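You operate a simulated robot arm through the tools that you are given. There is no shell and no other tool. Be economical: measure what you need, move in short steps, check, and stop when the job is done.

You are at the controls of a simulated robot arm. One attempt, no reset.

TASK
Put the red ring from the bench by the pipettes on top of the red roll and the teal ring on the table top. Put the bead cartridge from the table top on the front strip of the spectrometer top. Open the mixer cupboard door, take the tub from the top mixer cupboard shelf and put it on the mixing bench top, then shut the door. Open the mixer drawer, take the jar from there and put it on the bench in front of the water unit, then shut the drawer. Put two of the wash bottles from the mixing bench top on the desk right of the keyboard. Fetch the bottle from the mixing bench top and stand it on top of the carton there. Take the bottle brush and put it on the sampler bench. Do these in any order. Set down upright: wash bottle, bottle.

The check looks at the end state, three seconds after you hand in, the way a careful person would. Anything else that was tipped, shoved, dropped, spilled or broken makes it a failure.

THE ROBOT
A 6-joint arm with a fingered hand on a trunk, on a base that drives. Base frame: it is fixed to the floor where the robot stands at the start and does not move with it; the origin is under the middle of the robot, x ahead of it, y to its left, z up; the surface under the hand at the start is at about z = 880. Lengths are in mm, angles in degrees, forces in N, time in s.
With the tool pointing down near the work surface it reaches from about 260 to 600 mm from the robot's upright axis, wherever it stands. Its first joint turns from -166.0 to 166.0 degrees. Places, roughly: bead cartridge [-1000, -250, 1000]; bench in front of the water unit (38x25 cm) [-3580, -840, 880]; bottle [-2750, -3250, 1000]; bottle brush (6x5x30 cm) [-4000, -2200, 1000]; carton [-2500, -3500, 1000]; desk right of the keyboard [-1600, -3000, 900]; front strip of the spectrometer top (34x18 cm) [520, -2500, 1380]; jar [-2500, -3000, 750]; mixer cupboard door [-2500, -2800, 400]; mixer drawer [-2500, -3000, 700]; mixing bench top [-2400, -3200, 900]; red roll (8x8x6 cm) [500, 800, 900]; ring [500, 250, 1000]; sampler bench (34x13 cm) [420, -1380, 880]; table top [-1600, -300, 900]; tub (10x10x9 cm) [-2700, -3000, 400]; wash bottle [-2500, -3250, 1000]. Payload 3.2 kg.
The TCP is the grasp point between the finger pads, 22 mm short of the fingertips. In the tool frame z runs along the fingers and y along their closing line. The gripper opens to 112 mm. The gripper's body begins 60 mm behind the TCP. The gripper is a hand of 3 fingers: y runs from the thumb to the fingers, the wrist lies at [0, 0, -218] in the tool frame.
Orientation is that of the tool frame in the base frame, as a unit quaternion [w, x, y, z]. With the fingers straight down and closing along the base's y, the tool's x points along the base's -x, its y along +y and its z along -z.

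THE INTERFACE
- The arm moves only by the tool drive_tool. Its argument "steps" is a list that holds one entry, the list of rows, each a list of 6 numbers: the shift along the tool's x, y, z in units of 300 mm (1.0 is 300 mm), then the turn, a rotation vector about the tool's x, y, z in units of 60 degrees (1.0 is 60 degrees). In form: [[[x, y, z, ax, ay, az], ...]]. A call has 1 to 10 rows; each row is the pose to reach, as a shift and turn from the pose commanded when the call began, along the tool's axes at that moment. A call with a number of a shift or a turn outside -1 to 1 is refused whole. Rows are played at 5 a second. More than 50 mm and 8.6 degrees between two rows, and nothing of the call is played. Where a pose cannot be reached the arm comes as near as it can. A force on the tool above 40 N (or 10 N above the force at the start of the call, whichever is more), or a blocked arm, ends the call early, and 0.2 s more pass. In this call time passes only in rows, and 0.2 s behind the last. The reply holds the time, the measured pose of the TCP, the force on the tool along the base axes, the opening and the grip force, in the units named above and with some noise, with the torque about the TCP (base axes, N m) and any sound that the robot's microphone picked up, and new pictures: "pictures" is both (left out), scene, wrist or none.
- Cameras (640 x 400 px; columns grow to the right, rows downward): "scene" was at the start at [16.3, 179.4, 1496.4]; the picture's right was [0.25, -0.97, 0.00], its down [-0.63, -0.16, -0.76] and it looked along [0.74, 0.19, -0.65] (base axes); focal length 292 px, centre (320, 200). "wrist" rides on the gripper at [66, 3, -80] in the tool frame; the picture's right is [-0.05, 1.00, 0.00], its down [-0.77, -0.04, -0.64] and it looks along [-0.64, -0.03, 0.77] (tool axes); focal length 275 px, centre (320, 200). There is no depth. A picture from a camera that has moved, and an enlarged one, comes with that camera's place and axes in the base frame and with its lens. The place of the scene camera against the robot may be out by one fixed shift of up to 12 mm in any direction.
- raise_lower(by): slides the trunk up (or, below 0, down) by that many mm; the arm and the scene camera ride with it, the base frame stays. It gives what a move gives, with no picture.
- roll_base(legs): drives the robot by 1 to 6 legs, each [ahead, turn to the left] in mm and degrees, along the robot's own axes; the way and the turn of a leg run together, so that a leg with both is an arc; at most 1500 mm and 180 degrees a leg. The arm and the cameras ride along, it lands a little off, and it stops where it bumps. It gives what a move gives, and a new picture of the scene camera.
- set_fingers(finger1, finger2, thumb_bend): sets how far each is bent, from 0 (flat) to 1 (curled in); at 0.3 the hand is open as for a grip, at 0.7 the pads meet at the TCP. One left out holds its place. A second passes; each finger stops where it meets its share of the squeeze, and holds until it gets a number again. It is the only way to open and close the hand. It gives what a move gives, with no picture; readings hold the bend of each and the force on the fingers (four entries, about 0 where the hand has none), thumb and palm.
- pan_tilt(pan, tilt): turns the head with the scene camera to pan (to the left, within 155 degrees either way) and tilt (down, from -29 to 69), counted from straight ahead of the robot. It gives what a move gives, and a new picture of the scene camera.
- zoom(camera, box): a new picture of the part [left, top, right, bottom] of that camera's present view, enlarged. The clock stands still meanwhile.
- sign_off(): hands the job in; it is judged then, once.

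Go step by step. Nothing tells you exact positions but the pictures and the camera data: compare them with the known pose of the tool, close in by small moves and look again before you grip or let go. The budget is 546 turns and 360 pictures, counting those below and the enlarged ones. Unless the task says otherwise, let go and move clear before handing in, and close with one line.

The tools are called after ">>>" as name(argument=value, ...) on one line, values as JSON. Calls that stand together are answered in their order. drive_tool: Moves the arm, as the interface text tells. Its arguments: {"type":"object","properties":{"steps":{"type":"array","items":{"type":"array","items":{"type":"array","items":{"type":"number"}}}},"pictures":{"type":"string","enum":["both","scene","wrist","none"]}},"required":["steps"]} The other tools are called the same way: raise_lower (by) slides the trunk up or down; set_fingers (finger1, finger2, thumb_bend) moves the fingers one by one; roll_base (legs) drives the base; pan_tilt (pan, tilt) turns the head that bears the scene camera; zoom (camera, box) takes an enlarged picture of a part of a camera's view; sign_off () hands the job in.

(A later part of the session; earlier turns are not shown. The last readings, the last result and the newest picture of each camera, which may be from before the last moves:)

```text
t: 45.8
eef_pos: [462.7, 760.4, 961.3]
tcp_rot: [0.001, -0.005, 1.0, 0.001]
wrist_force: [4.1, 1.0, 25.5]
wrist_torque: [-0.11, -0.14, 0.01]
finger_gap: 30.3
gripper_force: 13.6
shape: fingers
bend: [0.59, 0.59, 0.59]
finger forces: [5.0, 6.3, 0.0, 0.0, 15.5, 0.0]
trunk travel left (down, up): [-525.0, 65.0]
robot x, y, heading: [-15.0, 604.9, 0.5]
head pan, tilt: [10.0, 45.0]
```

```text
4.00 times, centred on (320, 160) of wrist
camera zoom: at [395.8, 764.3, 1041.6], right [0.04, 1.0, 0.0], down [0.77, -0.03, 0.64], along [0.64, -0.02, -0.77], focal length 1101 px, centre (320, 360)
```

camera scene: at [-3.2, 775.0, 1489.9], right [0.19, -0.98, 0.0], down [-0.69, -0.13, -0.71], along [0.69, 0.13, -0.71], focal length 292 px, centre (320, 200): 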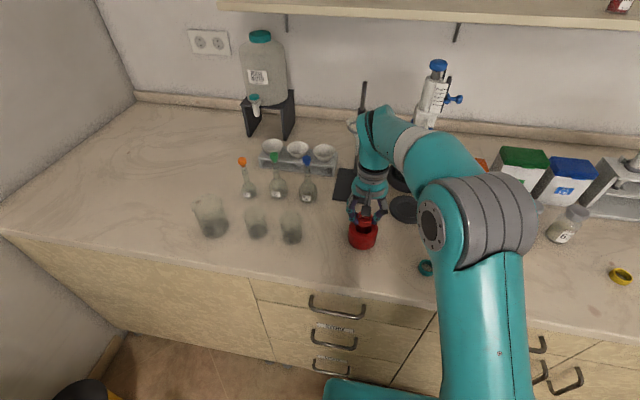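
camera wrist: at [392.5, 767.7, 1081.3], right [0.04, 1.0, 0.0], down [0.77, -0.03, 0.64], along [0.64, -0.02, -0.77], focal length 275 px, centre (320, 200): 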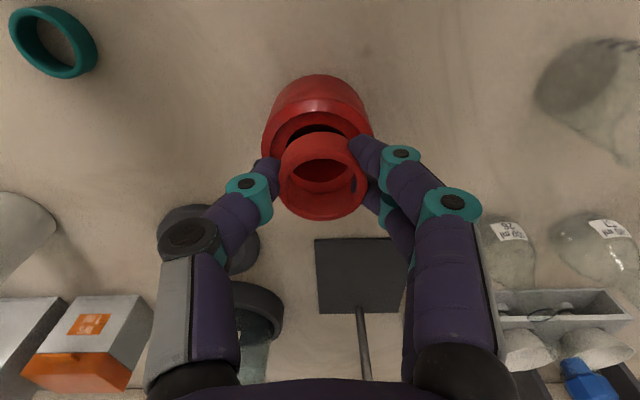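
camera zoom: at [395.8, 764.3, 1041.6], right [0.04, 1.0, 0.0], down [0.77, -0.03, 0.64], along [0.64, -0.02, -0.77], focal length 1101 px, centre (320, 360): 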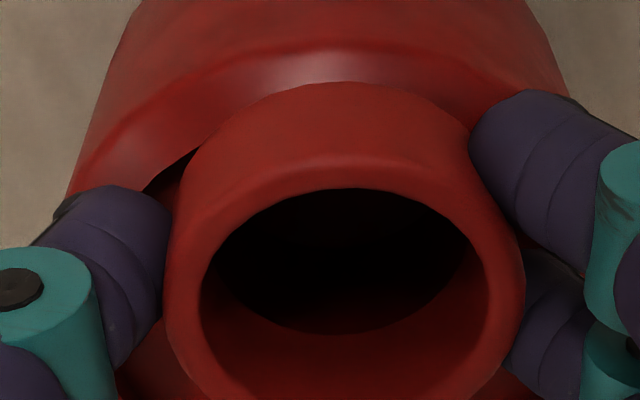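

The fingertips are catching the roll rim. Rising 4 mm while opening in small steps.

>>> drive_tool(steps=[[[0, 0, -0.012, 0, 0, 0]]], pictures="none")

>>> set_fingers(finger1=0.55, finger2=0.55, thumb_bend=0.55)

>>> zoom(camera="wrist", box=[240, 110, 400, 210])

```text
t: 46.1
eef_pos: [462.0, 761.8, 961.6]
tcp_rot: [-0.002, -0.005, 1.0, 0.0]
wrist_force: [-0.5, 0.3, 2.0]
wrist_torque: [-0.04, 0.0, 0.0]
finger_gap: 34.8
gripper_force: 1.8
shape: fingers
bend: [0.57, 0.57, 0.57]
finger forces: [0.7, 0.9, 0.0, 0.1, 2.3, 0.1]
trunk travel left (down, up): [-525.0, 65.0]
robot x, y, heading: [-14.1, 605.6, 0.5]
head pan, tilt: [10.0, 45.0]
```

```text
t: 47.1
eef_pos: [463.3, 761.8, 963.6]
tcp_rot: [0.0, -0.005, 1.0, 0.001]
wrist_force: [-0.9, 0.0, -0.7]
wrist_torque: [-0.02, 0.01, 0.01]
finger_gap: 40.3
gripper_force: 0.0
shape: fingers
bend: [0.55, 0.55, 0.55]
finger forces: [0.0, 0.0, 0.0, 0.0, 0.0, 0.0]
trunk travel left (down, up): [-525.0, 65.0]
robot x, y, heading: [-17.7, 603.7, 0.7]
head pan, tilt: [10.0, 45.0]
```

```text
4.00 times, centred on (320, 160) of wrist
camera zoom: at [397.2, 764.7, 1043.9], right [0.04, 1.0, 0.0], down [0.77, -0.03, 0.64], along [0.64, -0.02, -0.77], focal length 1101 px, centre (320, 360)
```

zoom: 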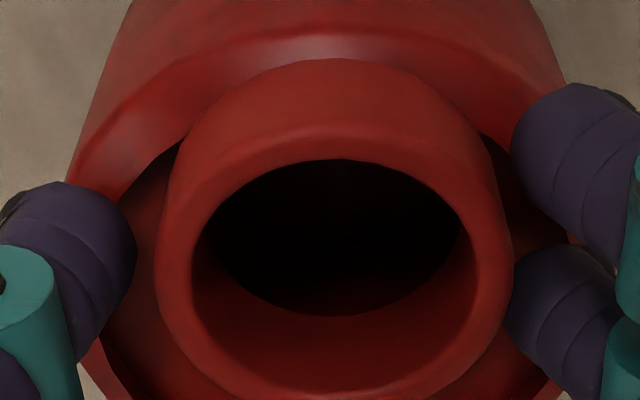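

Released, with the ring resting on the roll. Lifting straight up before opening wider.

>>> drive_tool(steps=[[[0, 0, -0.05, 0, 0, 0], [0, 0, -0.12, 0, 0, 0], [0.05, 0, -0.25, 0, 0, 0], [0.15, 0, -0.35, 0, 0, 0]]], pictures="wrist")

>>> zoom(camera="scene", box=[300, 190, 460, 290])

```text
t: 48.1
eef_pos: [418.0, 760.9, 1067.5]
tcp_rot: [0.0, -0.005, 1.0, 0.001]
wrist_force: [-0.2, -0.1, 1.2]
wrist_torque: [-0.01, -0.02, 0.03]
finger_gap: 40.1
gripper_force: 0.0
shape: fingers
bend: [0.55, 0.55, 0.55]
finger forces: [0.0, 0.1, 0.1, 0.1, 0.0, 0.1]
trunk travel left (down, up): [-525.0, 65.0]
robot x, y, heading: [-15.2, 598.9, 0.7]
head pan, tilt: [10.0, 45.0]
camera wrist: at [351.7, 763.4, 1149.4], right [0.04, 1.0, 0.0], down [0.77, -0.03, 0.64], along [0.64, -0.02, -0.77], focal length 275 px, centre (320, 200)
```

wrist: 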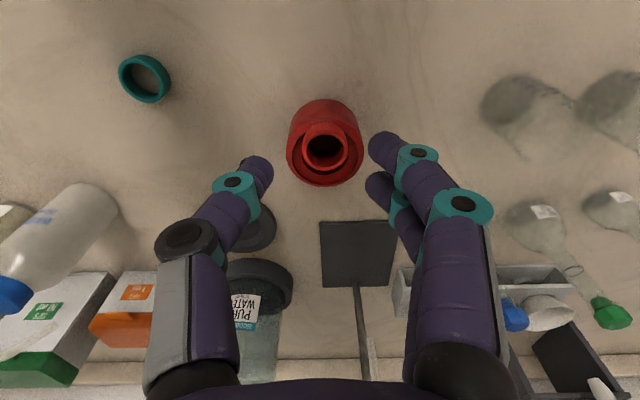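

```text
4.00 times, centred on (380, 240) of scene
camera zoom: at [-4.0, 774.8, 1489.9], right [0.19, -0.98, 0.0], down [-0.69, -0.13, -0.71], along [0.69, 0.13, -0.71], focal length 1169 px, centre (80, 40)
```

zoom: 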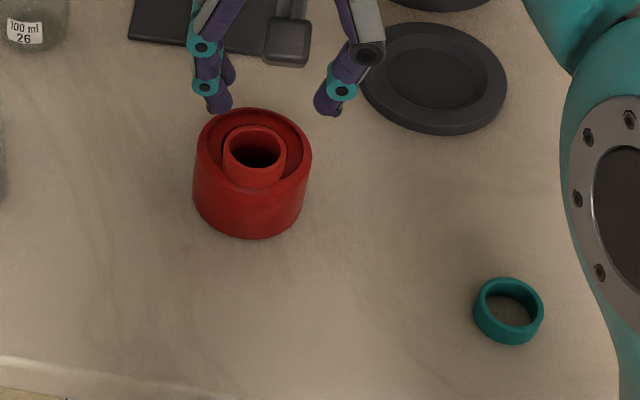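

The red ring sits on the roll. Next is the teal ring at about (420,604).

>>> set_fingers(finger1=0.38, finger2=0.38, thumb_bend=0.38)

>>> drive_tool(steps=[[[0, -0.13, 0.03, 0, 0, 0], [0, -0.27, 0.08, 0, 0, 0], [0, -0.41, 0.15, 0, 0, 0], [0, -0.523, 0.25, 0, 0, 0], [0, -0.523, 0.36, 0, 0, 0]]], pictures="wrist")

```text
t: 49.1
eef_pos: [418.2, 760.1, 1066.9]
tcp_rot: [0.0, -0.005, 1.0, 0.001]
wrist_force: [0.2, 0.0, -0.2]
wrist_torque: [0.02, -0.01, 0.01]
finger_gap: 88.9
gripper_force: 0.1
shape: fingers
bend: [0.38, 0.38, 0.38]
finger forces: [0.1, 0.1, 0.0, 0.1, 0.1, 0.0]
trunk travel left (down, up): [-525.0, 65.0]
robot x, y, heading: [-17.4, 602.1, 0.7]
head pan, tilt: [10.0, 45.0]
```

```text
t: 50.4
eef_pos: [422.6, 600.6, 959.5]
tcp_rot: [-0.001, -0.005, 1.0, 0.001]
wrist_force: [-0.5, -0.4, 0.4]
wrist_torque: [-0.04, 0.03, -0.02]
finger_gap: 89.0
gripper_force: 0.0
shape: fingers
bend: [0.38, 0.38, 0.38]
finger forces: [0.0, 0.0, 0.1, 0.0, 0.0, 0.0]
trunk travel left (down, up): [-525.0, 65.0]
robot x, y, heading: [-14.1, 600.0, 0.7]
head pan, tilt: [10.0, 45.0]
camera wrist: at [354.9, 604.6, 1040.6], right [0.04, 1.0, 0.0], down [0.77, -0.03, 0.64], along [0.64, -0.02, -0.77], focal length 275 px, centre (320, 200)
```

wrist: 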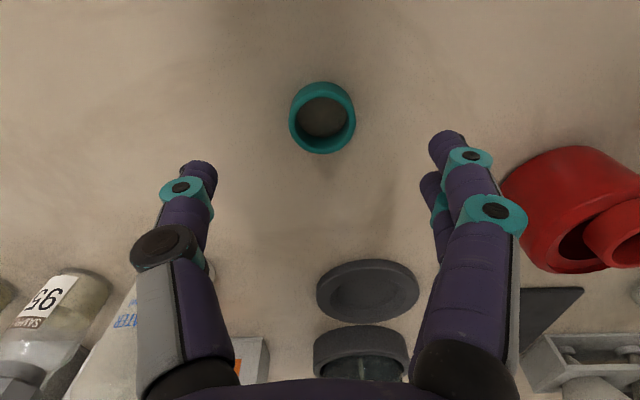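

Ring at (419,604). Lowering to 909 with a small correction, then closing.

>>> drive_tool(steps=[[[0.01, 0.011, 0.06, 0, 0, 0], [0.01, 0.011, 0.12, 0, 0, 0], [0.01, 0.011, 0.165, 0, 0, 0]]], pictures="none")

>>> set_fingers(finger1=0.68, finger2=0.68, thumb_bend=0.68)

>>> drive_tool(steps=[[[0, 0, -0.05, 0, 0, 0], [0, 0, -0.15, 0, 0, 0], [0.1, 0, -0.28, 0, 0, 0], [0.2, 0, -0.41, 0, 0, 0], [0.25, 0, -0.55, 0, 0, 0], [0.25, 0, -0.7, 0, 0, 0]]], pictures="wrist")

```text
t: 51.1
eef_pos: [417.7, 606.7, 910.4]
tcp_rot: [0.0, -0.006, 1.0, 0.001]
wrist_force: [0.2, -0.4, 0.3]
wrist_torque: [0.01, 0.0, 0.02]
finger_gap: 89.0
gripper_force: 0.1
shape: fingers
bend: [0.38, 0.38, 0.38]
finger forces: [0.0, 0.1, 0.1, 0.1, 0.0, 0.0]
trunk travel left (down, up): [-525.0, 65.0]
robot x, y, heading: [-18.5, 600.1, 0.6]
head pan, tilt: [10.0, 45.0]
```

```text
t: 52.1
eef_pos: [418.0, 606.9, 909.0]
tcp_rot: [0.0, -0.005, 1.0, 0.0]
wrist_force: [-0.2, -0.1, 0.8]
wrist_torque: [-0.03, 0.04, -0.03]
finger_gap: 24.0
gripper_force: 8.3
shape: fingers
bend: [0.63, 0.6, 0.63]
finger forces: [3.2, 5.1, 0.0, 0.0, 7.8, 0.0]
trunk travel left (down, up): [-525.0, 65.0]
robot x, y, heading: [-12.7, 599.6, 0.6]
head pan, tilt: [10.0, 45.0]
```

```text
t: 53.5
eef_pos: [345.1, 604.8, 1121.4]
tcp_rot: [-0.001, -0.007, 1.0, 0.001]
wrist_force: [-0.2, -0.7, -0.8]
wrist_torque: [0.01, 0.0, 0.02]
finger_gap: 23.3
gripper_force: 8.1
shape: fingers
bend: [0.63, 0.6, 0.63]
finger forces: [3.4, 5.3, 0.0, 0.0, 7.5, 0.1]
trunk travel left (down, up): [-525.0, 65.0]
robot x, y, heading: [-16.0, 603.9, 0.6]
head pan, tilt: [10.0, 45.0]
camera wrist: at [278.7, 608.1, 1202.4], right [0.04, 1.0, 0.0], down [0.77, -0.03, 0.64], along [0.64, -0.02, -0.77], focal length 275 px, centre (320, 200)
```

wrist: 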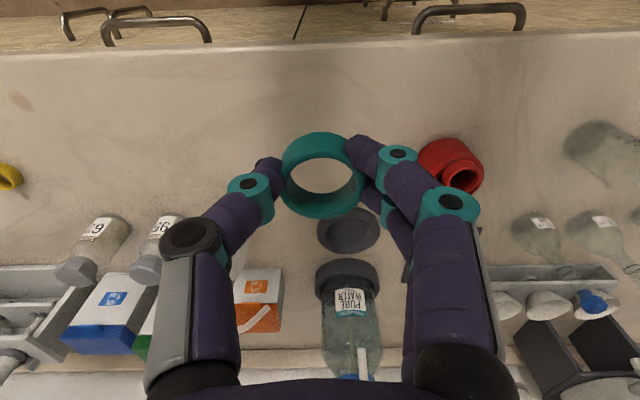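

The teal ring is held. I estimate the table at x −2100…−930, y −630…75, with the cartridge at about (−1050,−270). Driving to it.

>>> roll_base(legs=[[-60, 0], [0, -123], [1060, 0], [0, -58]])

>>> pan_tilt(pan=0, tilt=45)

```text
t: 67.2
eef_pos: [-1004.9, -257.7, 1120.6]
tcp_rot: [0.001, 1.0, -0.013, 0.0]
wrist_force: [-0.1, 0.5, -0.3]
wrist_torque: [0.01, -0.02, 0.02]
finger_gap: 22.7
gripper_force: 7.8
shape: fingers
bend: [0.64, 0.61, 0.64]
finger forces: [3.0, 5.3, 0.0, 0.1, 7.4, 0.0]
trunk travel left (down, up): [-525.0, 65.0]
robot x, y, heading: [-645.2, -265.6, 178.5]
head pan, tilt: [10.0, 45.0]
camera scene: at [-674.3, -455.6, 1489.9], right [-0.15, 0.99, 0.0], down [0.7, 0.1, -0.71], along [-0.7, -0.1, -0.71], focal length 292 px, centre (320, 200)
```

scene: 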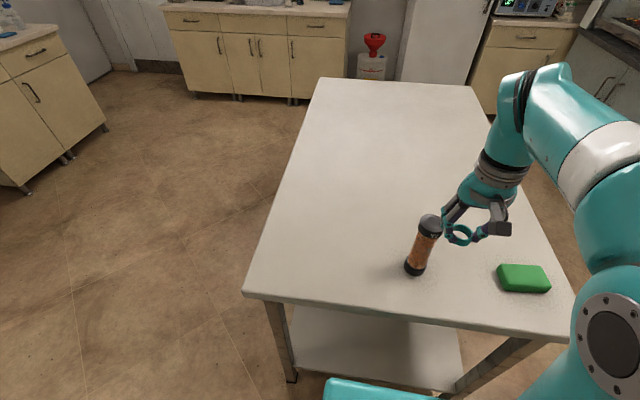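

```text
t: 68.0
eef_pos: [-1005.0, -256.5, 1121.0]
tcp_rot: [0.001, 1.0, -0.014, 0.0]
wrist_force: [-0.2, -1.1, -0.2]
wrist_torque: [0.01, 0.01, 0.02]
finger_gap: 22.9
gripper_force: 8.1
shape: fingers
bend: [0.64, 0.61, 0.64]
finger forces: [3.0, 5.2, 0.0, 0.0, 7.5, 0.1]
trunk travel left (down, up): [-525.0, 65.0]
robot x, y, heading: [-645.6, -265.4, 178.7]
head pan, tilt: [0.0, 45.0]
camera scene: at [-675.2, -441.6, 1489.9], right [0.03, 1.0, 0.0], down [0.71, -0.02, -0.71], along [-0.71, 0.02, -0.71], focal length 292 px, centre (320, 200)
```

scene: 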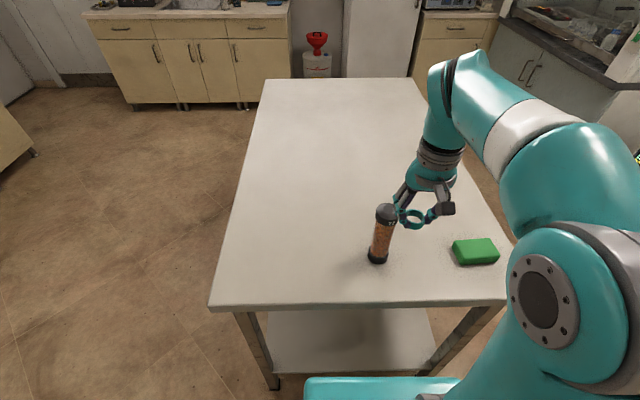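

The cartridge stands at about (−1060,−294), roughly 170 mm tall, and the hand is clear above it. Moving the ring to a free spot near (−1010,−480) and looking.

>>> drive_tool(steps=[[[0, 0.15, 0, 0, 0, 0], [0, 0.3, 0, 0, 0, 0], [0, 0.45, 0, 0, 0, 0], [0, 0.6, 0.08, 0, 0, 0], [0, 0.72, 0.18, 0, 0, 0], [0, 0.743, 0.33, 0, 0, 0], [0, 0.743, 0.45, 0, 0, 0]]], pictures="both")

```text
refused: row 4 steps farther than a row can; nothing moved
```

>>> drive_tool(steps=[[[0, 0.15, 0, 0, 0, 0], [0, 0.3, 0, 0, 0, 0], [0, 0.45, 0, 0, 0, 0], [0, 0.58, 0.08, 0, 0, 0], [0, 0.7, 0.18, 0, 0, 0], [0, 0.743, 0.33, 0, 0, 0], [0, 0.743, 0.45, 0, 0, 0]]], pictures="both")

```text
t: 69.5
eef_pos: [-1010.5, -480.0, 986.3]
tcp_rot: [0.001, 1.0, -0.014, 0.0]
wrist_force: [0.4, 0.7, 0.2]
wrist_torque: [0.02, 0.03, 0.0]
finger_gap: 22.4
gripper_force: 7.6
shape: fingers
bend: [0.64, 0.61, 0.64]
finger forces: [2.8, 5.2, 0.0, 0.1, 7.2, 0.0]
trunk travel left (down, up): [-525.0, 65.0]
robot x, y, heading: [-645.8, -270.6, 178.4]
head pan, tilt: [0.0, 45.0]
camera scene: at [-675.4, -441.7, 1489.9], right [0.03, 1.0, 0.0], down [0.71, -0.02, -0.71], along [-0.71, 0.02, -0.71], focal length 292 px, centre (320, 200)
camera wrist: at [-945.0, -484.0, 1067.3], right [-0.07, -1.0, 0.0], down [-0.77, 0.06, 0.64], along [-0.63, 0.05, -0.77], focal length 275 px, centre (320, 200)
```

scene: 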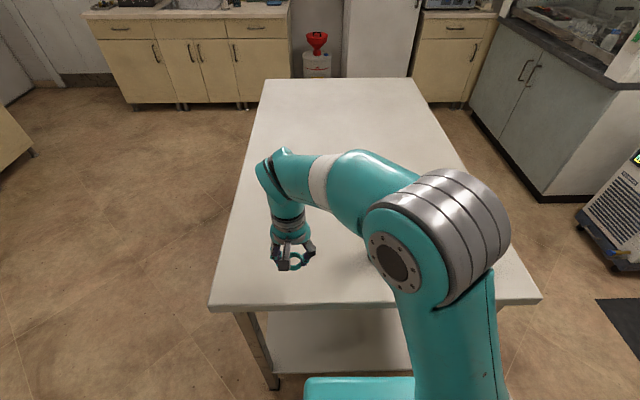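
wrist: 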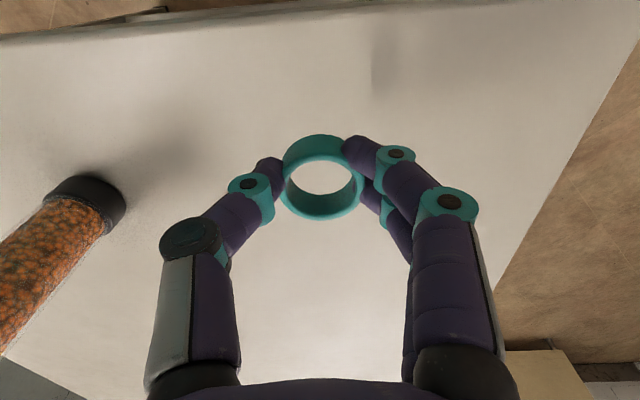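

Free table below. Lowering fast to 940, then in fine steps until contact.

>>> drive_tool(steps=[[[0, 0, 0.1, 0, 0, 0], [0, 0, 0.15, 0, 0, 0], [0, 0, 0.16, 0, 0, 0], [0, 0, 0.17, 0, 0, 0], [0, 0, 0.18, 0, 0, 0], [0, 0, 0.19, 0, 0, 0], [0, 0, 0.2, 0, 0, 0], [0, 0, 0.21, 0, 0, 0], [0, 0, 0.22, 0, 0, 0]]], pictures="none")

```text
t: 71.5
eef_pos: [-1010.4, -478.5, 919.2]
tcp_rot: [0.001, 1.0, -0.014, 0.0]
wrist_force: [0.2, 0.3, -0.9]
wrist_torque: [-0.03, -0.02, -0.02]
finger_gap: 22.0
gripper_force: 7.5
shape: fingers
bend: [0.64, 0.61, 0.64]
finger forces: [2.7, 5.2, 0.0, 0.0, 7.2, 0.0]
trunk travel left (down, up): [-525.0, 65.0]
robot x, y, heading: [-640.1, -267.0, 178.7]
head pan, tilt: [0.0, 45.0]
```

>>> drive_tool(steps=[[[0, 0, 0.01, 0, 0, 0], [0, 0, 0.018, 0, 0, 0], [0, 0, 0.026, 0, 0, 0], [0, 0, 0.034, 0, 0, 0], [0, 0, 0.042, 0, 0, 0], [0, 0, 0.05, 0, 0, 0]]], pictures="none")

```text
t: 73.0
eef_pos: [-1011.1, -479.9, 906.6]
tcp_rot: [0.001, 1.0, -0.014, -0.001]
wrist_force: [-0.3, -0.7, 14.2]
wrist_torque: [-0.02, 0.07, -0.01]
finger_gap: 21.1
gripper_force: 10.0
shape: fingers
bend: [0.65, 0.62, 0.65]
finger forces: [3.7, 7.2, 0.0, 0.1, 9.1, 0.1]
trunk travel left (down, up): [-525.0, 65.0]
robot x, y, heading: [-644.5, -267.4, 178.7]
head pan, tilt: [0.0, 45.0]
```

Contact at 907, so the table top is at about z=880. Easing up and releasing.

>>> drive_tool(steps=[[[0, 0, -0.007, 0, 0, 0]]], pictures="none")

>>> set_fingers(finger1=0.5, finger2=0.5, thumb_bend=0.5)

>>> drive_tool(steps=[[[0, 0, -0.05, 0, 0, 0], [0, 0, -0.15, 0, 0, 0], [0, 0, -0.3, 0, 0, 0], [0, 0, -0.44, 0, 0, 0]]], pictures="wrist")

```text
t: 73.3
eef_pos: [-1012.4, -480.3, 906.6]
tcp_rot: [0.001, 1.0, -0.013, 0.0]
wrist_force: [-0.2, -2.1, 5.4]
wrist_torque: [-0.03, 0.0, 0.01]
finger_gap: 21.9
gripper_force: 9.4
shape: fingers
bend: [0.65, 0.62, 0.65]
finger forces: [3.4, 7.0, 0.0, 0.0, 8.0, 0.0]
trunk travel left (down, up): [-525.0, 65.0]
robot x, y, heading: [-646.2, -274.1, 178.7]
head pan, tilt: [0.0, 45.0]
```

```text
t: 74.3
eef_pos: [-1011.4, -480.7, 908.3]
tcp_rot: [0.001, 1.0, -0.014, 0.0]
wrist_force: [0.0, -2.5, 8.7]
wrist_torque: [0.25, -0.02, 0.0]
finger_gap: 51.1
gripper_force: 4.9
shape: fingers
bend: [0.5, 0.5, 0.52]
finger forces: [0.2, 0.2, 0.1, 0.1, 9.1, 0.0]
trunk travel left (down, up): [-525.0, 65.0]
robot x, y, heading: [-644.9, -271.4, 178.4]
head pan, tilt: [0.0, 45.0]
```

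```text
t: 75.3
eef_pos: [-1011.5, -478.3, 1039.4]
tcp_rot: [0.001, 1.0, -0.014, -0.001]
wrist_force: [0.6, 0.0, -0.4]
wrist_torque: [-0.01, -0.02, -0.01]
finger_gap: 54.5
gripper_force: 0.1
shape: fingers
bend: [0.5, 0.5, 0.5]
finger forces: [0.0, 0.1, 0.0, 0.0, 0.1, 0.0]
trunk travel left (down, up): [-525.0, 65.0]
robot x, y, heading: [-645.0, -269.8, 178.8]
head pan, tilt: [0.0, 45.0]
camera wrist: at [-945.3, -482.8, 1120.6], right [-0.07, -1.0, 0.0], down [-0.77, 0.06, 0.64], along [-0.63, 0.05, -0.77], focal length 275 px, centre (320, 200)
```

wrist: 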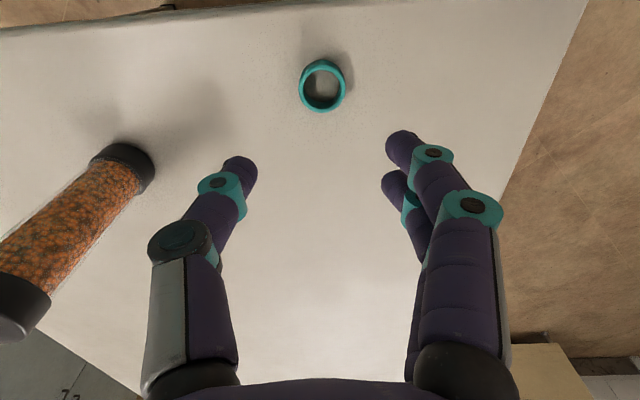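

The teal ring is placed. The cartridge must go onto a surface at z≈1380, so I need a side grip with a horizontal hand. I'll back off and centre the hand laterally.

>>> roll_base(legs=[[-170, 0]])

>>> drive_tool(steps=[[[0, -0.14, -0.05, 0, 0, 0], [0, -0.28, -0.1, 0, 0, 0], [0, -0.42, -0.1, 0, 0, 0], [0, -0.56, -0.1, 0, 0, 0], [0, -0.68, -0.1, 0, 0, 0]]], pictures="wrist")

```text
t: 76.8
eef_pos: [-837.8, -484.2, 1039.4]
tcp_rot: [0.001, 1.0, -0.013, -0.001]
wrist_force: [-0.3, 1.6, 0.2]
wrist_torque: [0.02, 0.03, -0.02]
finger_gap: 54.6
gripper_force: 0.1
shape: fingers
bend: [0.5, 0.5, 0.5]
finger forces: [0.0, 0.1, 0.0, 0.1, 0.1, 0.1]
trunk travel left (down, up): [-525.0, 65.0]
robot x, y, heading: [-475.7, -271.7, 178.3]
head pan, tilt: [0.0, 45.0]
camera scene: at [-503.3, -445.9, 1489.9], right [0.02, 1.0, 0.0], down [0.71, -0.02, -0.71], along [-0.71, 0.02, -0.71], focal length 292 px, centre (320, 200)
```

scene: 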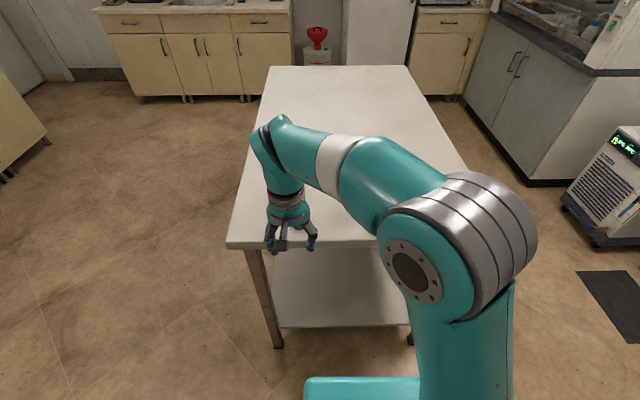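

```text
t: 78.0
eef_pos: [-833.3, -278.2, 1069.0]
tcp_rot: [0.001, 1.0, -0.014, 0.0]
wrist_force: [-0.2, 0.5, -0.2]
wrist_torque: [0.0, 0.02, -0.01]
finger_gap: 54.7
gripper_force: 0.0
shape: fingers
bend: [0.5, 0.5, 0.5]
finger forces: [0.1, 0.0, 0.0, 0.0, 0.0, 0.0]
trunk travel left (down, up): [-525.0, 65.0]
robot x, y, heading: [-470.3, -273.7, 178.4]
head pan, tilt: [0.0, 45.0]
camera wrist: at [-767.8, -281.8, 1148.9], right [-0.07, -1.0, 0.0], down [-0.77, 0.06, 0.64], along [-0.63, 0.04, -0.77], focal length 275 px, centre (320, 200)
```

wrist: 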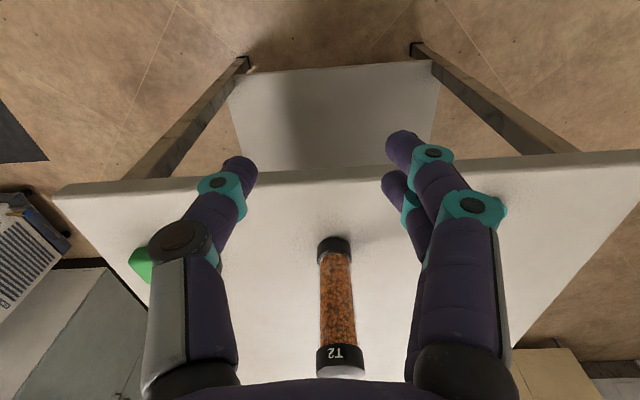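

The cartridge is at about (−1084,−282), 52 mm across and 160 mm tall. Now tilting the hand to horizontal in free space.

>>> drive_tool(steps=[[[-0.03, 0, 0, 0, -0.142, 0], [-0.06, 0.01, 0, 0, -0.284, 0], [-0.1, 0.02, 0, 0, -0.426, 0], [-0.13, 0.03, 0, 0, -0.568, 0], [-0.17, 0.04, 0, 0, -0.71, 0], [-0.2, 0.04, 0, 0, -0.852, 0], [-0.233, 0.04, 0, 0, -0.994, 0]]], pictures="none")

>>> drive_tool(steps=[[[0, 0, 0, 0, -0.14, 0], [0, 0, 0, 0, -0.28, 0], [0, 0, 0, 0, -0.42, 0], [0, 0, 0, 0, -0.506, 0]]], pictures="both")

```text
t: 79.6
eef_pos: [-895.3, -276.9, 1065.9]
tcp_rot: [-0.031, 0.896, -0.024, -0.443]
wrist_force: [0.0, -0.7, -0.2]
wrist_torque: [-0.07, 0.01, 0.02]
finger_gap: 54.3
gripper_force: 0.1
shape: fingers
bend: [0.5, 0.5, 0.5]
finger forces: [0.0, 0.0, 0.1, 0.1, 0.0, 0.0]
out of reach, approached as far as the arm can: row 7
trunk travel left (down, up): [-525.0, 65.0]
robot x, y, heading: [-474.2, -271.3, 178.7]
head pan, tilt: [0.0, 45.0]
```

```text
t: 80.6
eef_pos: [-939.6, -320.7, 1114.0]
tcp_rot: [-0.041, 0.751, -0.019, -0.658]
wrist_force: [-0.1, -0.2, -0.1]
wrist_torque: [0.0, 0.01, 0.03]
finger_gap: 54.4
gripper_force: 0.0
shape: fingers
bend: [0.5, 0.5, 0.5]
finger forces: [0.1, 0.0, 0.0, 0.0, 0.0, 0.0]
out of reach, approached as far as the arm can: row 1, 2, 3, 4
trunk travel left (down, up): [-525.0, 65.0]
robot x, y, heading: [-474.8, -269.3, 178.7]
head pan, tilt: [0.0, 45.0]
camera scene: at [-504.4, -446.1, 1489.9], right [0.02, 1.0, 0.0], down [0.71, -0.02, -0.71], along [-0.71, 0.02, -0.71], focal length 292 px, centre (320, 200)
camera wrist: at [-852.1, -328.9, 1059.9], right [-0.09, -1.0, 0.01], down [0.53, -0.04, 0.85], along [-0.84, 0.08, 0.53], focal length 275 px, centre (320, 200)
```

scene: 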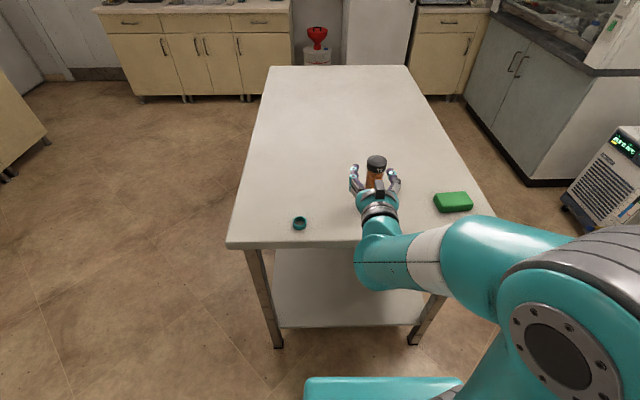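
wrist: 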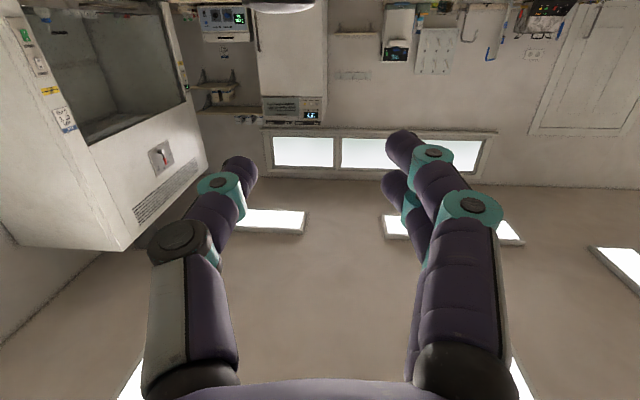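

The wrist had come too close to the robot's axis. I'll move forward, finish the tilt and re-centre.

>>> drive_tool(steps=[[[0.02, -0.04, 0.06, -0.02, -0.04, 0.012], [0.04, -0.09, 0.12, -0.04, -0.08, 0.024], [0.06, -0.13, 0.17, -0.06, -0.123, 0.036], [0.06, -0.13, 0.17, -0.06, -0.123, 0.036]]], pictures="none")

```text
t: 81.6
eef_pos: [-926.8, -362.1, 1152.9]
tcp_rot: [0.004, -0.706, 0.008, 0.708]
wrist_force: [0.0, -0.3, 0.0]
wrist_torque: [0.01, 0.0, -0.01]
finger_gap: 54.4
gripper_force: 0.0
shape: fingers
bend: [0.5, 0.5, 0.5]
finger forces: [0.0, 0.0, 0.0, 0.0, 0.0, 0.1]
out of reach, approached as far as the arm can: row 1, 2, 3, 4
trunk travel left (down, up): [-525.0, 65.0]
robot x, y, heading: [-471.9, -271.7, 178.6]
head pan, tilt: [0.0, 45.0]
```

Orientation is now horizontal but the arm is hugging its inner limit. Commanding a clear forward move.

>>> drive_tool(steps=[[[0, 0, 0.15, 0, 0, 0], [0, 0, 0.3, 0, 0, 0], [0, 0, 0.4, 0, 0, 0], [0, 0, 0.4, 0, 0, 0]]], pictures="scene")

```text
t: 82.6
eef_pos: [-1047.5, -382.1, 1164.5]
tcp_rot: [-0.005, 0.708, -0.01, -0.706]
wrist_force: [0.4, 0.3, 0.1]
wrist_torque: [0.01, -0.01, 0.01]
finger_gap: 54.3
gripper_force: 0.1
shape: fingers
bend: [0.5, 0.5, 0.5]
finger forces: [0.1, 0.0, 0.1, 0.0, 0.0, 0.0]
out of reach, approached as far as the arm can: row 1, 2, 3, 4
trunk travel left (down, up): [-525.0, 65.0]
robot x, y, heading: [-471.6, -272.1, 178.6]
head pan, tilt: [0.0, 45.0]
camera scene: at [-504.2, -445.9, 1489.9], right [0.02, 1.0, 0.0], down [0.71, -0.02, -0.71], along [-0.71, 0.02, -0.71], focal length 292 px, centre (320, 200)
```

scene: 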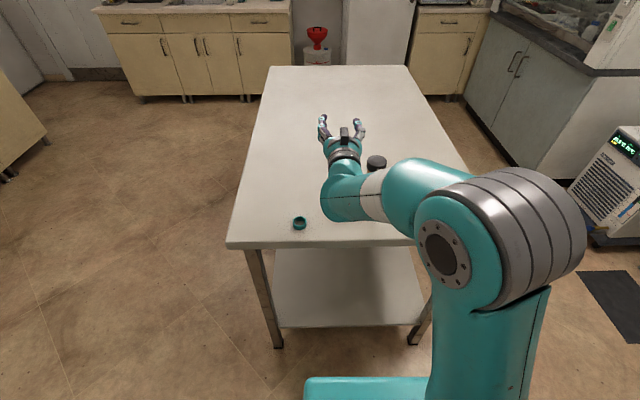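

Still flagged. Testing a small downward move to see what frees the arm.

>>> drive_tool(steps=[[[0.1, 0.05, 0, 0, 0, 0], [0.2, 0.1, 0, 0, 0, 0], [0.2, 0.1, 0, 0, 0, 0], [0.2, 0.1, 0, 0, 0, 0]]], pictures="none")

```text
t: 83.6
eef_pos: [-1046.5, -424.3, 1112.3]
tcp_rot: [0.004, -0.707, 0.01, 0.707]
wrist_force: [-0.9, 0.7, -0.4]
wrist_torque: [-0.01, 0.0, -0.05]
finger_gap: 54.5
gripper_force: 0.0
shape: fingers
bend: [0.5, 0.5, 0.5]
finger forces: [0.0, 0.1, 0.0, 0.0, 0.0, 0.0]
out of reach, approached as far as the arm can: row 1, 2, 3, 4
trunk travel left (down, up): [-525.0, 65.0]
robot x, y, heading: [-473.4, -276.6, 178.5]
head pan, tilt: [0.0, 45.0]
```

The error shrinks as I go left. Moving further left to find the free region.

>>> drive_tool(steps=[[[0, 0.12, 0, 0, 0, 0], [0, 0.25, 0, 0, 0, 0], [0, 0.25, 0, 0, 0, 0]]], pictures="none")

```text
t: 84.4
eef_pos: [-1046.9, -500.4, 1114.7]
tcp_rot: [0.002, -0.705, 0.005, 0.709]
wrist_force: [-0.2, 0.1, -0.3]
wrist_torque: [-0.01, -0.01, -0.03]
finger_gap: 54.7
gripper_force: 0.0
shape: fingers
bend: [0.5, 0.5, 0.5]
finger forces: [0.0, 0.0, 0.0, 0.1, 0.0, 0.1]
trunk travel left (down, up): [-525.0, 65.0]
robot x, y, heading: [-474.7, -275.7, 178.7]
head pan, tilt: [0.0, 45.0]
```

Reached without complaint there: the hand needs to sit to the robot's left when horizontal. I'll back off, turn right 16° so the cartridge lines up in front of the hand, and look.

>>> roll_base(legs=[[-110, 0], [0, -16.2]])

>>> zoom(camera="wrist", box=[0, 0, 640, 400])

```text
t: 86.5
eef_pos: [-978.6, -335.1, 1114.9]
tcp_rot: [0.101, -0.697, 0.105, 0.702]
wrist_force: [-0.3, 0.6, -0.3]
wrist_torque: [0.0, -0.01, -0.02]
finger_gap: 54.8
gripper_force: 0.1
shape: fingers
bend: [0.5, 0.5, 0.5]
finger forces: [0.1, 0.1, 0.0, 0.0, 0.0, 0.0]
trunk travel left (down, up): [-525.0, 65.0]
robot x, y, heading: [-362.3, -271.8, 162.4]
head pan, tilt: [0.0, 45.0]
camera scene: at [-439.7, -434.9, 1489.9], right [0.3, 0.95, 0.0], down [0.67, -0.21, -0.71], along [-0.67, 0.21, -0.71], focal length 292 px, centre (320, 200)
```

scene: 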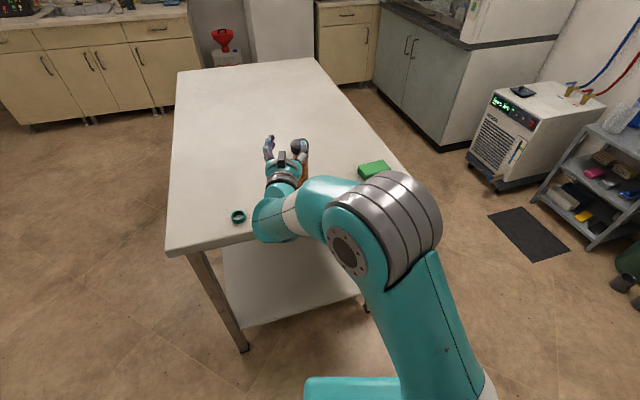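

```text
1.00 times, centred on (320, 200) of wrist (not enlarged: the box is as wide or as high as the picture)
camera zoom: at [-903.3, -359.7, 1048.9], right [-0.29, -0.96, 0.05], down [0.63, -0.15, 0.77], along [-0.73, 0.25, 0.64], focal length 275 px, centre (320, 200)
```

zoom: 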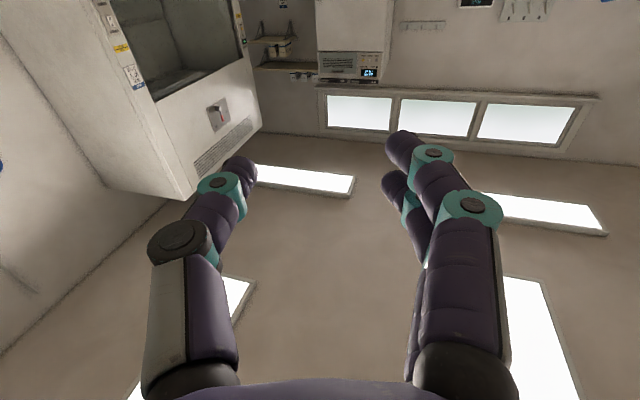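

The cartridge is about 19 mm right of the hand's line. I'll turn 1.8° more, open the hand and lower to z≈985.

>>> roll_base(legs=[[0, -1.8]])

>>> set_fingers(finger1=0.3, finger2=0.3, thumb_bend=0.3)

>>> drive_tool(steps=[[[0.14, 0, 0, 0, 0, 0], [0.28, 0, 0, 0, 0, 0], [0.43, 0, 0, 0, 0, 0]]], pictures="both")

```text
t: 87.3
eef_pos: [-980.2, -314.0, 1115.8]
tcp_rot: [0.112, -0.696, 0.115, 0.7]
wrist_force: [0.7, 0.0, 0.0]
wrist_torque: [0.03, 0.01, 0.02]
finger_gap: 54.5
gripper_force: 0.2
shape: fingers
bend: [0.5, 0.5, 0.5]
finger forces: [0.0, 0.0, 0.0, 0.1, 0.0, 0.1]
trunk travel left (down, up): [-525.0, 65.0]
robot x, y, heading: [-360.8, -277.4, 160.7]
head pan, tilt: [0.0, 45.0]
camera scene: at [-444.4, -432.6, 1489.9], right [0.33, 0.94, 0.0], down [0.67, -0.23, -0.71], along [-0.67, 0.23, -0.71], focal length 292 px, centre (320, 200)
```

scene: 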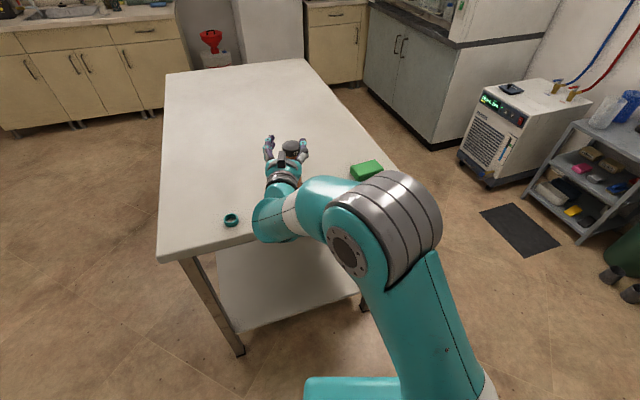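

```text
t: 88.3
eef_pos: [-980.4, -315.4, 1116.2]
tcp_rot: [0.112, -0.695, 0.116, 0.701]
wrist_force: [0.1, 0.5, 0.4]
wrist_torque: [-0.01, 0.05, 0.0]
finger_gap: 111.2
gripper_force: 0.0
shape: fingers
bend: [0.3, 0.3, 0.3]
finger forces: [0.0, 0.0, 0.0, 0.1, 0.1, 0.0]
trunk travel left (down, up): [-525.0, 65.0]
robot x, y, heading: [-362.6, -274.8, 160.6]
head pan, tilt: [0.0, 45.0]
```

```text
t: 89.1
eef_pos: [-980.3, -315.2, 986.8]
tcp_rot: [0.113, -0.696, 0.116, 0.699]
wrist_force: [-0.1, 0.0, 0.3]
wrist_torque: [0.01, -0.01, -0.03]
finger_gap: 111.2
gripper_force: 0.1
shape: fingers
bend: [0.3, 0.3, 0.3]
finger forces: [0.0, 0.0, 0.0, 0.0, 0.0, 0.1]
trunk travel left (down, up): [-525.0, 65.0]
robot x, y, heading: [-362.9, -278.3, 160.8]
head pan, tilt: [0.0, 45.0]
camera scene: at [-444.6, -433.1, 1489.9], right [0.33, 0.94, 0.0], down [0.67, -0.23, -0.71], along [-0.67, 0.23, -0.71], focal length 292 px, centre (320, 200)
camera wrist: at [-905.4, -343.8, 920.4], right [-0.32, -0.95, 0.05], down [0.62, -0.17, 0.77], along [-0.72, 0.28, 0.64], focal length 275 px, centre (320, 200)
```

scene: 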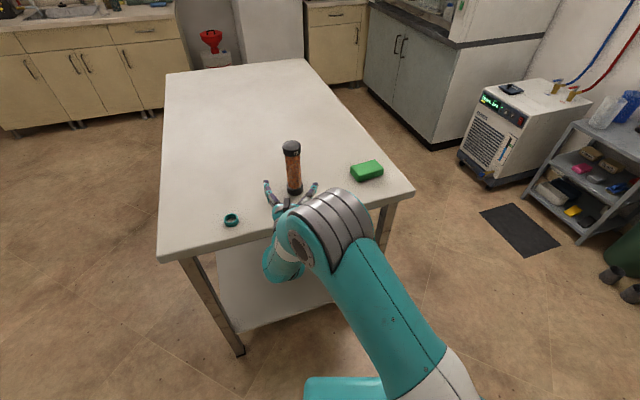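
wrist: 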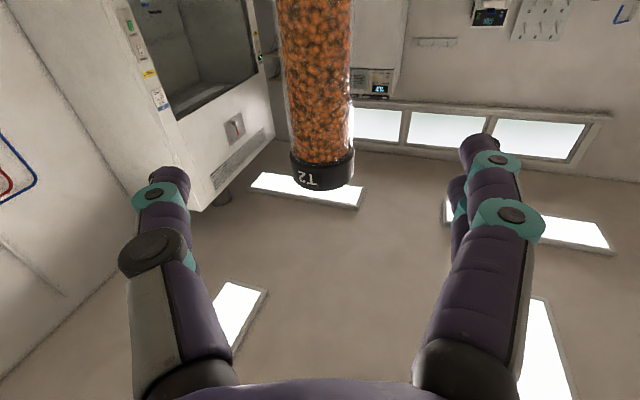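

The cartridge is centred between thumb and fingers. Advancing 100 mm.

>>> drive_tool(steps=[[[0, 0, 0.12, 0, 0, 0], [0, 0, 0.24, 0, 0, 0], [0, 0, 0.34, 0, 0, 0]]], pictures="both")

```text
t: 89.9
eef_pos: [-1079.8, -284.4, 986.3]
tcp_rot: [0.112, -0.695, 0.116, 0.7]
wrist_force: [-0.4, 0.5, -0.5]
wrist_torque: [0.03, 0.02, 0.01]
finger_gap: 111.2
gripper_force: 0.0
shape: fingers
bend: [0.3, 0.3, 0.3]
finger forces: [0.0, 0.1, 0.0, 0.0, 0.0, 0.0]
trunk travel left (down, up): [-525.0, 65.0]
robot x, y, heading: [-359.2, -274.3, 160.7]
head pan, tilt: [0.0, 45.0]
camera scene: at [-444.5, -432.8, 1489.9], right [0.33, 0.94, 0.0], down [0.67, -0.23, -0.71], along [-0.67, 0.23, -0.71], focal length 292 px, centre (320, 200)
camera wrist: at [-1004.5, -311.5, 920.2], right [-0.32, -0.95, 0.05], down [0.62, -0.17, 0.77], along [-0.72, 0.28, 0.64], focal length 275 px, centre (320, 200)
```

scene: 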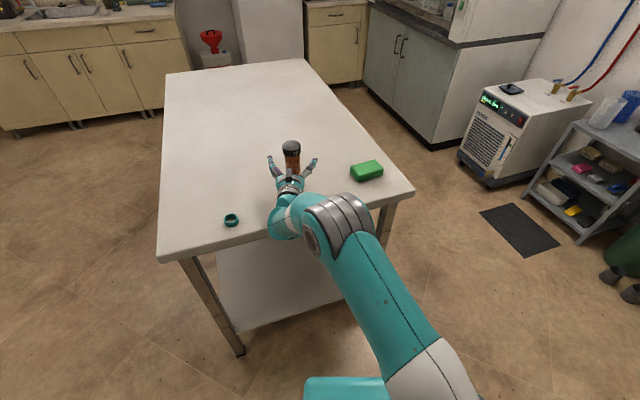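
wrist: 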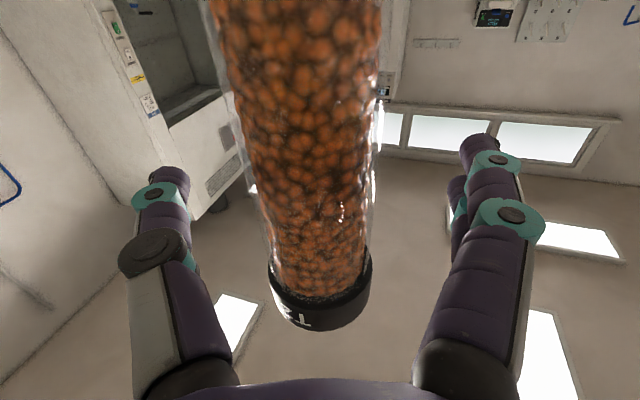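

Cartridge at grasp depth, 6 mm to the thumb side. Correcting and closing.

>>> drive_tool(steps=[[[0, -0.02, 0, 0, 0, 0]]], pictures="none")

>>> set_fingers(finger1=0.6, finger2=0.6, thumb_bend=0.6)

>>> zoom(camera="wrist", box=[0, 0, 640, 400])

```text
t: 90.3
eef_pos: [-1076.5, -277.1, 986.5]
tcp_rot: [0.111, -0.695, 0.115, 0.701]
wrist_force: [0.2, -0.7, 0.0]
wrist_torque: [0.0, 0.03, 0.0]
finger_gap: 111.2
gripper_force: 0.0
shape: fingers
bend: [0.3, 0.3, 0.3]
finger forces: [0.0, 0.1, 0.1, 0.0, 0.0, 0.0]
trunk travel left (down, up): [-525.0, 65.0]
robot x, y, heading: [-363.5, -279.0, 160.7]
head pan, tilt: [0.0, 45.0]
```

```text
t: 91.3
eef_pos: [-1077.4, -278.4, 986.2]
tcp_rot: [0.112, -0.695, 0.116, 0.701]
wrist_force: [-1.0, -0.4, 1.0]
wrist_torque: [0.01, 0.01, 0.01]
finger_gap: 37.0
gripper_force: 4.5
shape: fingers
bend: [0.56, 0.57, 0.58]
finger forces: [2.6, 2.5, 0.0, 0.0, 4.4, 0.1]
trunk travel left (down, up): [-525.0, 65.0]
robot x, y, heading: [-366.0, -276.8, 160.7]
head pan, tilt: [0.0, 45.0]
```

```text
1.00 times, centred on (320, 200) of wrist (not enlarged: the box is as wide or as high as the picture)
camera zoom: at [-1002.3, -305.6, 920.4], right [-0.32, -0.95, 0.05], down [0.62, -0.17, 0.77], along [-0.72, 0.28, 0.64], focal length 275 px, centre (320, 200)
```

zoom: 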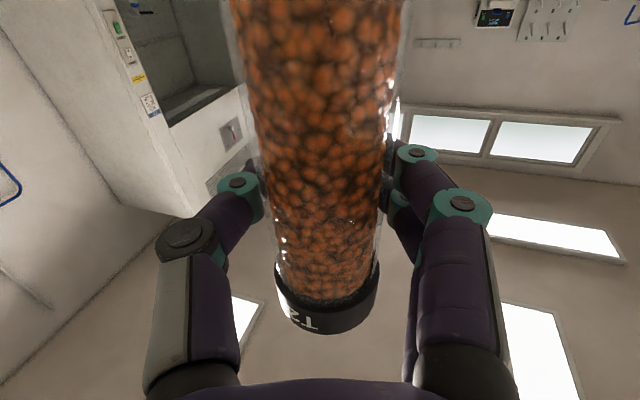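

Contact. Squeezing a bit more and lifting to test.

>>> set_fingers(finger1=0.75, finger2=0.75, thumb_bend=0.75)

>>> drive_tool(steps=[[[-0.03, 0, 0, 0, 0, 0], [-0.1, 0, 0, 0, 0, 0], [-0.2, 0, 0, 0, 0, 0], [-0.35, 0, 0, 0, 0, 0]]], pictures="both")

```text
t: 92.3
eef_pos: [-1076.7, -278.1, 986.2]
tcp_rot: [0.113, -0.696, 0.116, 0.7]
wrist_force: [-1.7, 0.4, 4.1]
wrist_torque: [0.06, 0.01, 0.02]
finger_gap: 32.1
gripper_force: 20.0
shape: fingers
bend: [0.6, 0.6, 0.65]
finger forces: [9.4, 9.1, 0.1, 0.1, 20.5, 0.0]
trunk travel left (down, up): [-525.0, 65.0]
robot x, y, heading: [-365.0, -269.8, 160.6]
head pan, tilt: [0.0, 45.0]
```

```text
t: 93.3
eef_pos: [-1074.4, -277.6, 1091.2]
tcp_rot: [0.113, -0.695, 0.116, 0.7]
wrist_force: [0.1, 1.1, -4.1]
wrist_torque: [0.02, 0.01, 0.01]
finger_gap: 31.8
gripper_force: 19.3
shape: fingers
bend: [0.6, 0.61, 0.65]
finger forces: [9.3, 8.9, 0.0, 0.0, 20.1, 0.0]
trunk travel left (down, up): [-525.0, 65.0]
robot x, y, heading: [-364.3, -278.1, 160.6]
head pan, tilt: [0.0, 45.0]
camera scene: at [-444.3, -432.8, 1489.8], right [0.33, 0.94, 0.0], down [0.67, -0.23, -0.71], along [-0.67, 0.23, -0.71], focal length 292 px, centre (320, 200)
camera wrist: at [-1000.2, -305.1, 1025.4], right [-0.32, -0.95, 0.05], down [0.62, -0.16, 0.77], along [-0.72, 0.28, 0.64], focal length 275 px, centre (320, 200)
```

scene: 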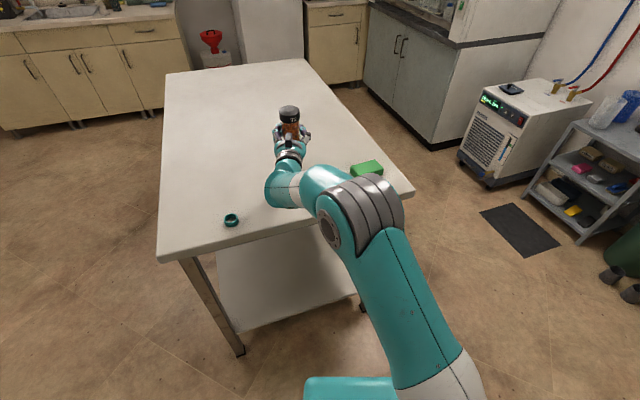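
wrist: 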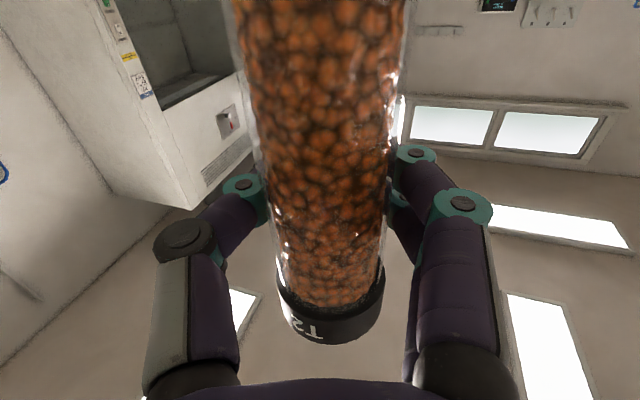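

Cartridge held securely. I'll retract, raise the trunk and drive toward the spectrometer with a stop on the way.

>>> drive_tool(steps=[[[-0.05, 0, -0.12, 0, 0, 0], [-0.1, 0, -0.24, 0, 0, 0], [-0.15, 0, -0.33, 0, 0, 0]]], pictures="none")

>>> raise_lower(by=65)

>>> roll_base(legs=[[-150, 0], [0, 93], [912, 0]])

```text
t: 94.1
eef_pos: [-980.1, -307.3, 1137.0]
tcp_rot: [0.11, -0.695, 0.115, 0.701]
wrist_force: [0.5, 0.6, -3.6]
wrist_torque: [-0.03, 0.0, -0.01]
finger_gap: 31.6
gripper_force: 19.5
shape: fingers
bend: [0.6, 0.61, 0.65]
finger forces: [9.4, 8.8, 0.0, 0.0, 20.0, 0.0]
trunk travel left (down, up): [-525.0, 65.0]
robot x, y, heading: [-363.5, -271.2, 160.9]
head pan, tilt: [0.0, 45.0]
```

```text
t: 95.2
eef_pos: [-981.6, -305.4, 1202.3]
tcp_rot: [0.113, -0.696, 0.116, 0.7]
wrist_force: [-0.6, 0.2, -3.1]
wrist_torque: [0.0, 0.0, 0.01]
finger_gap: 31.6
gripper_force: 18.9
shape: fingers
bend: [0.6, 0.61, 0.65]
finger forces: [9.3, 8.8, 0.0, 0.0, 19.8, 0.0]
trunk travel left (down, up): [-590.0, 0.0]
robot x, y, heading: [-366.5, -274.6, 160.9]
head pan, tilt: [0.0, 45.0]
```

```text
t: 104.9
eef_pos: [-404.4, -1826.5, 1201.9]
tcp_rot: [-0.434, -0.56, -0.428, 0.561]
wrist_force: [-0.1, 0.1, -3.1]
wrist_torque: [0.01, 0.01, 0.01]
finger_gap: 31.5
gripper_force: 18.6
shape: fingers
bend: [0.6, 0.62, 0.65]
finger forces: [9.0, 8.5, 0.0, 0.0, 19.2, 0.0]
trunk travel left (down, up): [-590.0, 0.0]
robot x, y, heading: [-476.6, -1214.0, -105.3]
head pan, tilt: [0.0, 45.0]
camera scene: at [-325.9, -1286.6, 1554.8], right [-0.96, 0.27, 0.0], down [0.19, 0.68, -0.71], along [-0.19, -0.68, -0.71], focal length 292 px, centre (320, 200)
```

scene: 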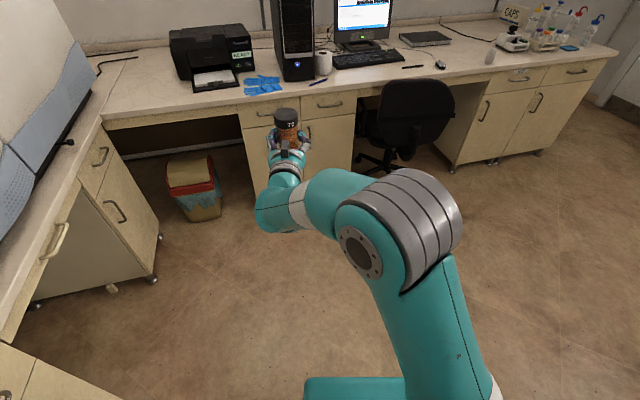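

Now I'll look at the spectrometer on the left.

>>> pan_tilt(pan=58, tilt=12)

```text
t: 106.2
eef_pos: [-403.5, -1826.3, 1201.8]
tcp_rot: [-0.434, -0.56, -0.428, 0.561]
wrist_force: [-0.6, 0.2, -3.8]
wrist_torque: [0.0, 0.02, -0.01]
finger_gap: 31.4
gripper_force: 18.7
shape: fingers
bend: [0.6, 0.62, 0.65]
finger forces: [9.0, 8.3, 0.0, 0.1, 19.2, 0.0]
trunk travel left (down, up): [-590.0, 0.0]
robot x, y, heading: [-469.8, -1211.4, -105.8]
head pan, tilt: [58.0, 12.0]
camera scene: at [-241.1, -1276.9, 1606.5], right [-0.74, -0.67, 0.0], down [-0.14, 0.15, -0.98], along [0.66, -0.72, -0.21], focal length 292 px, centre (320, 200)
```

scene: 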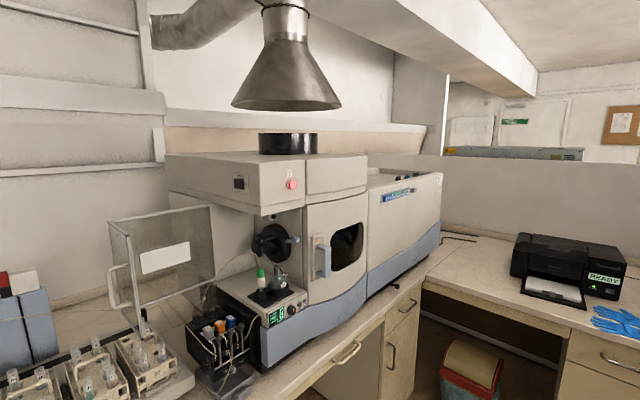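

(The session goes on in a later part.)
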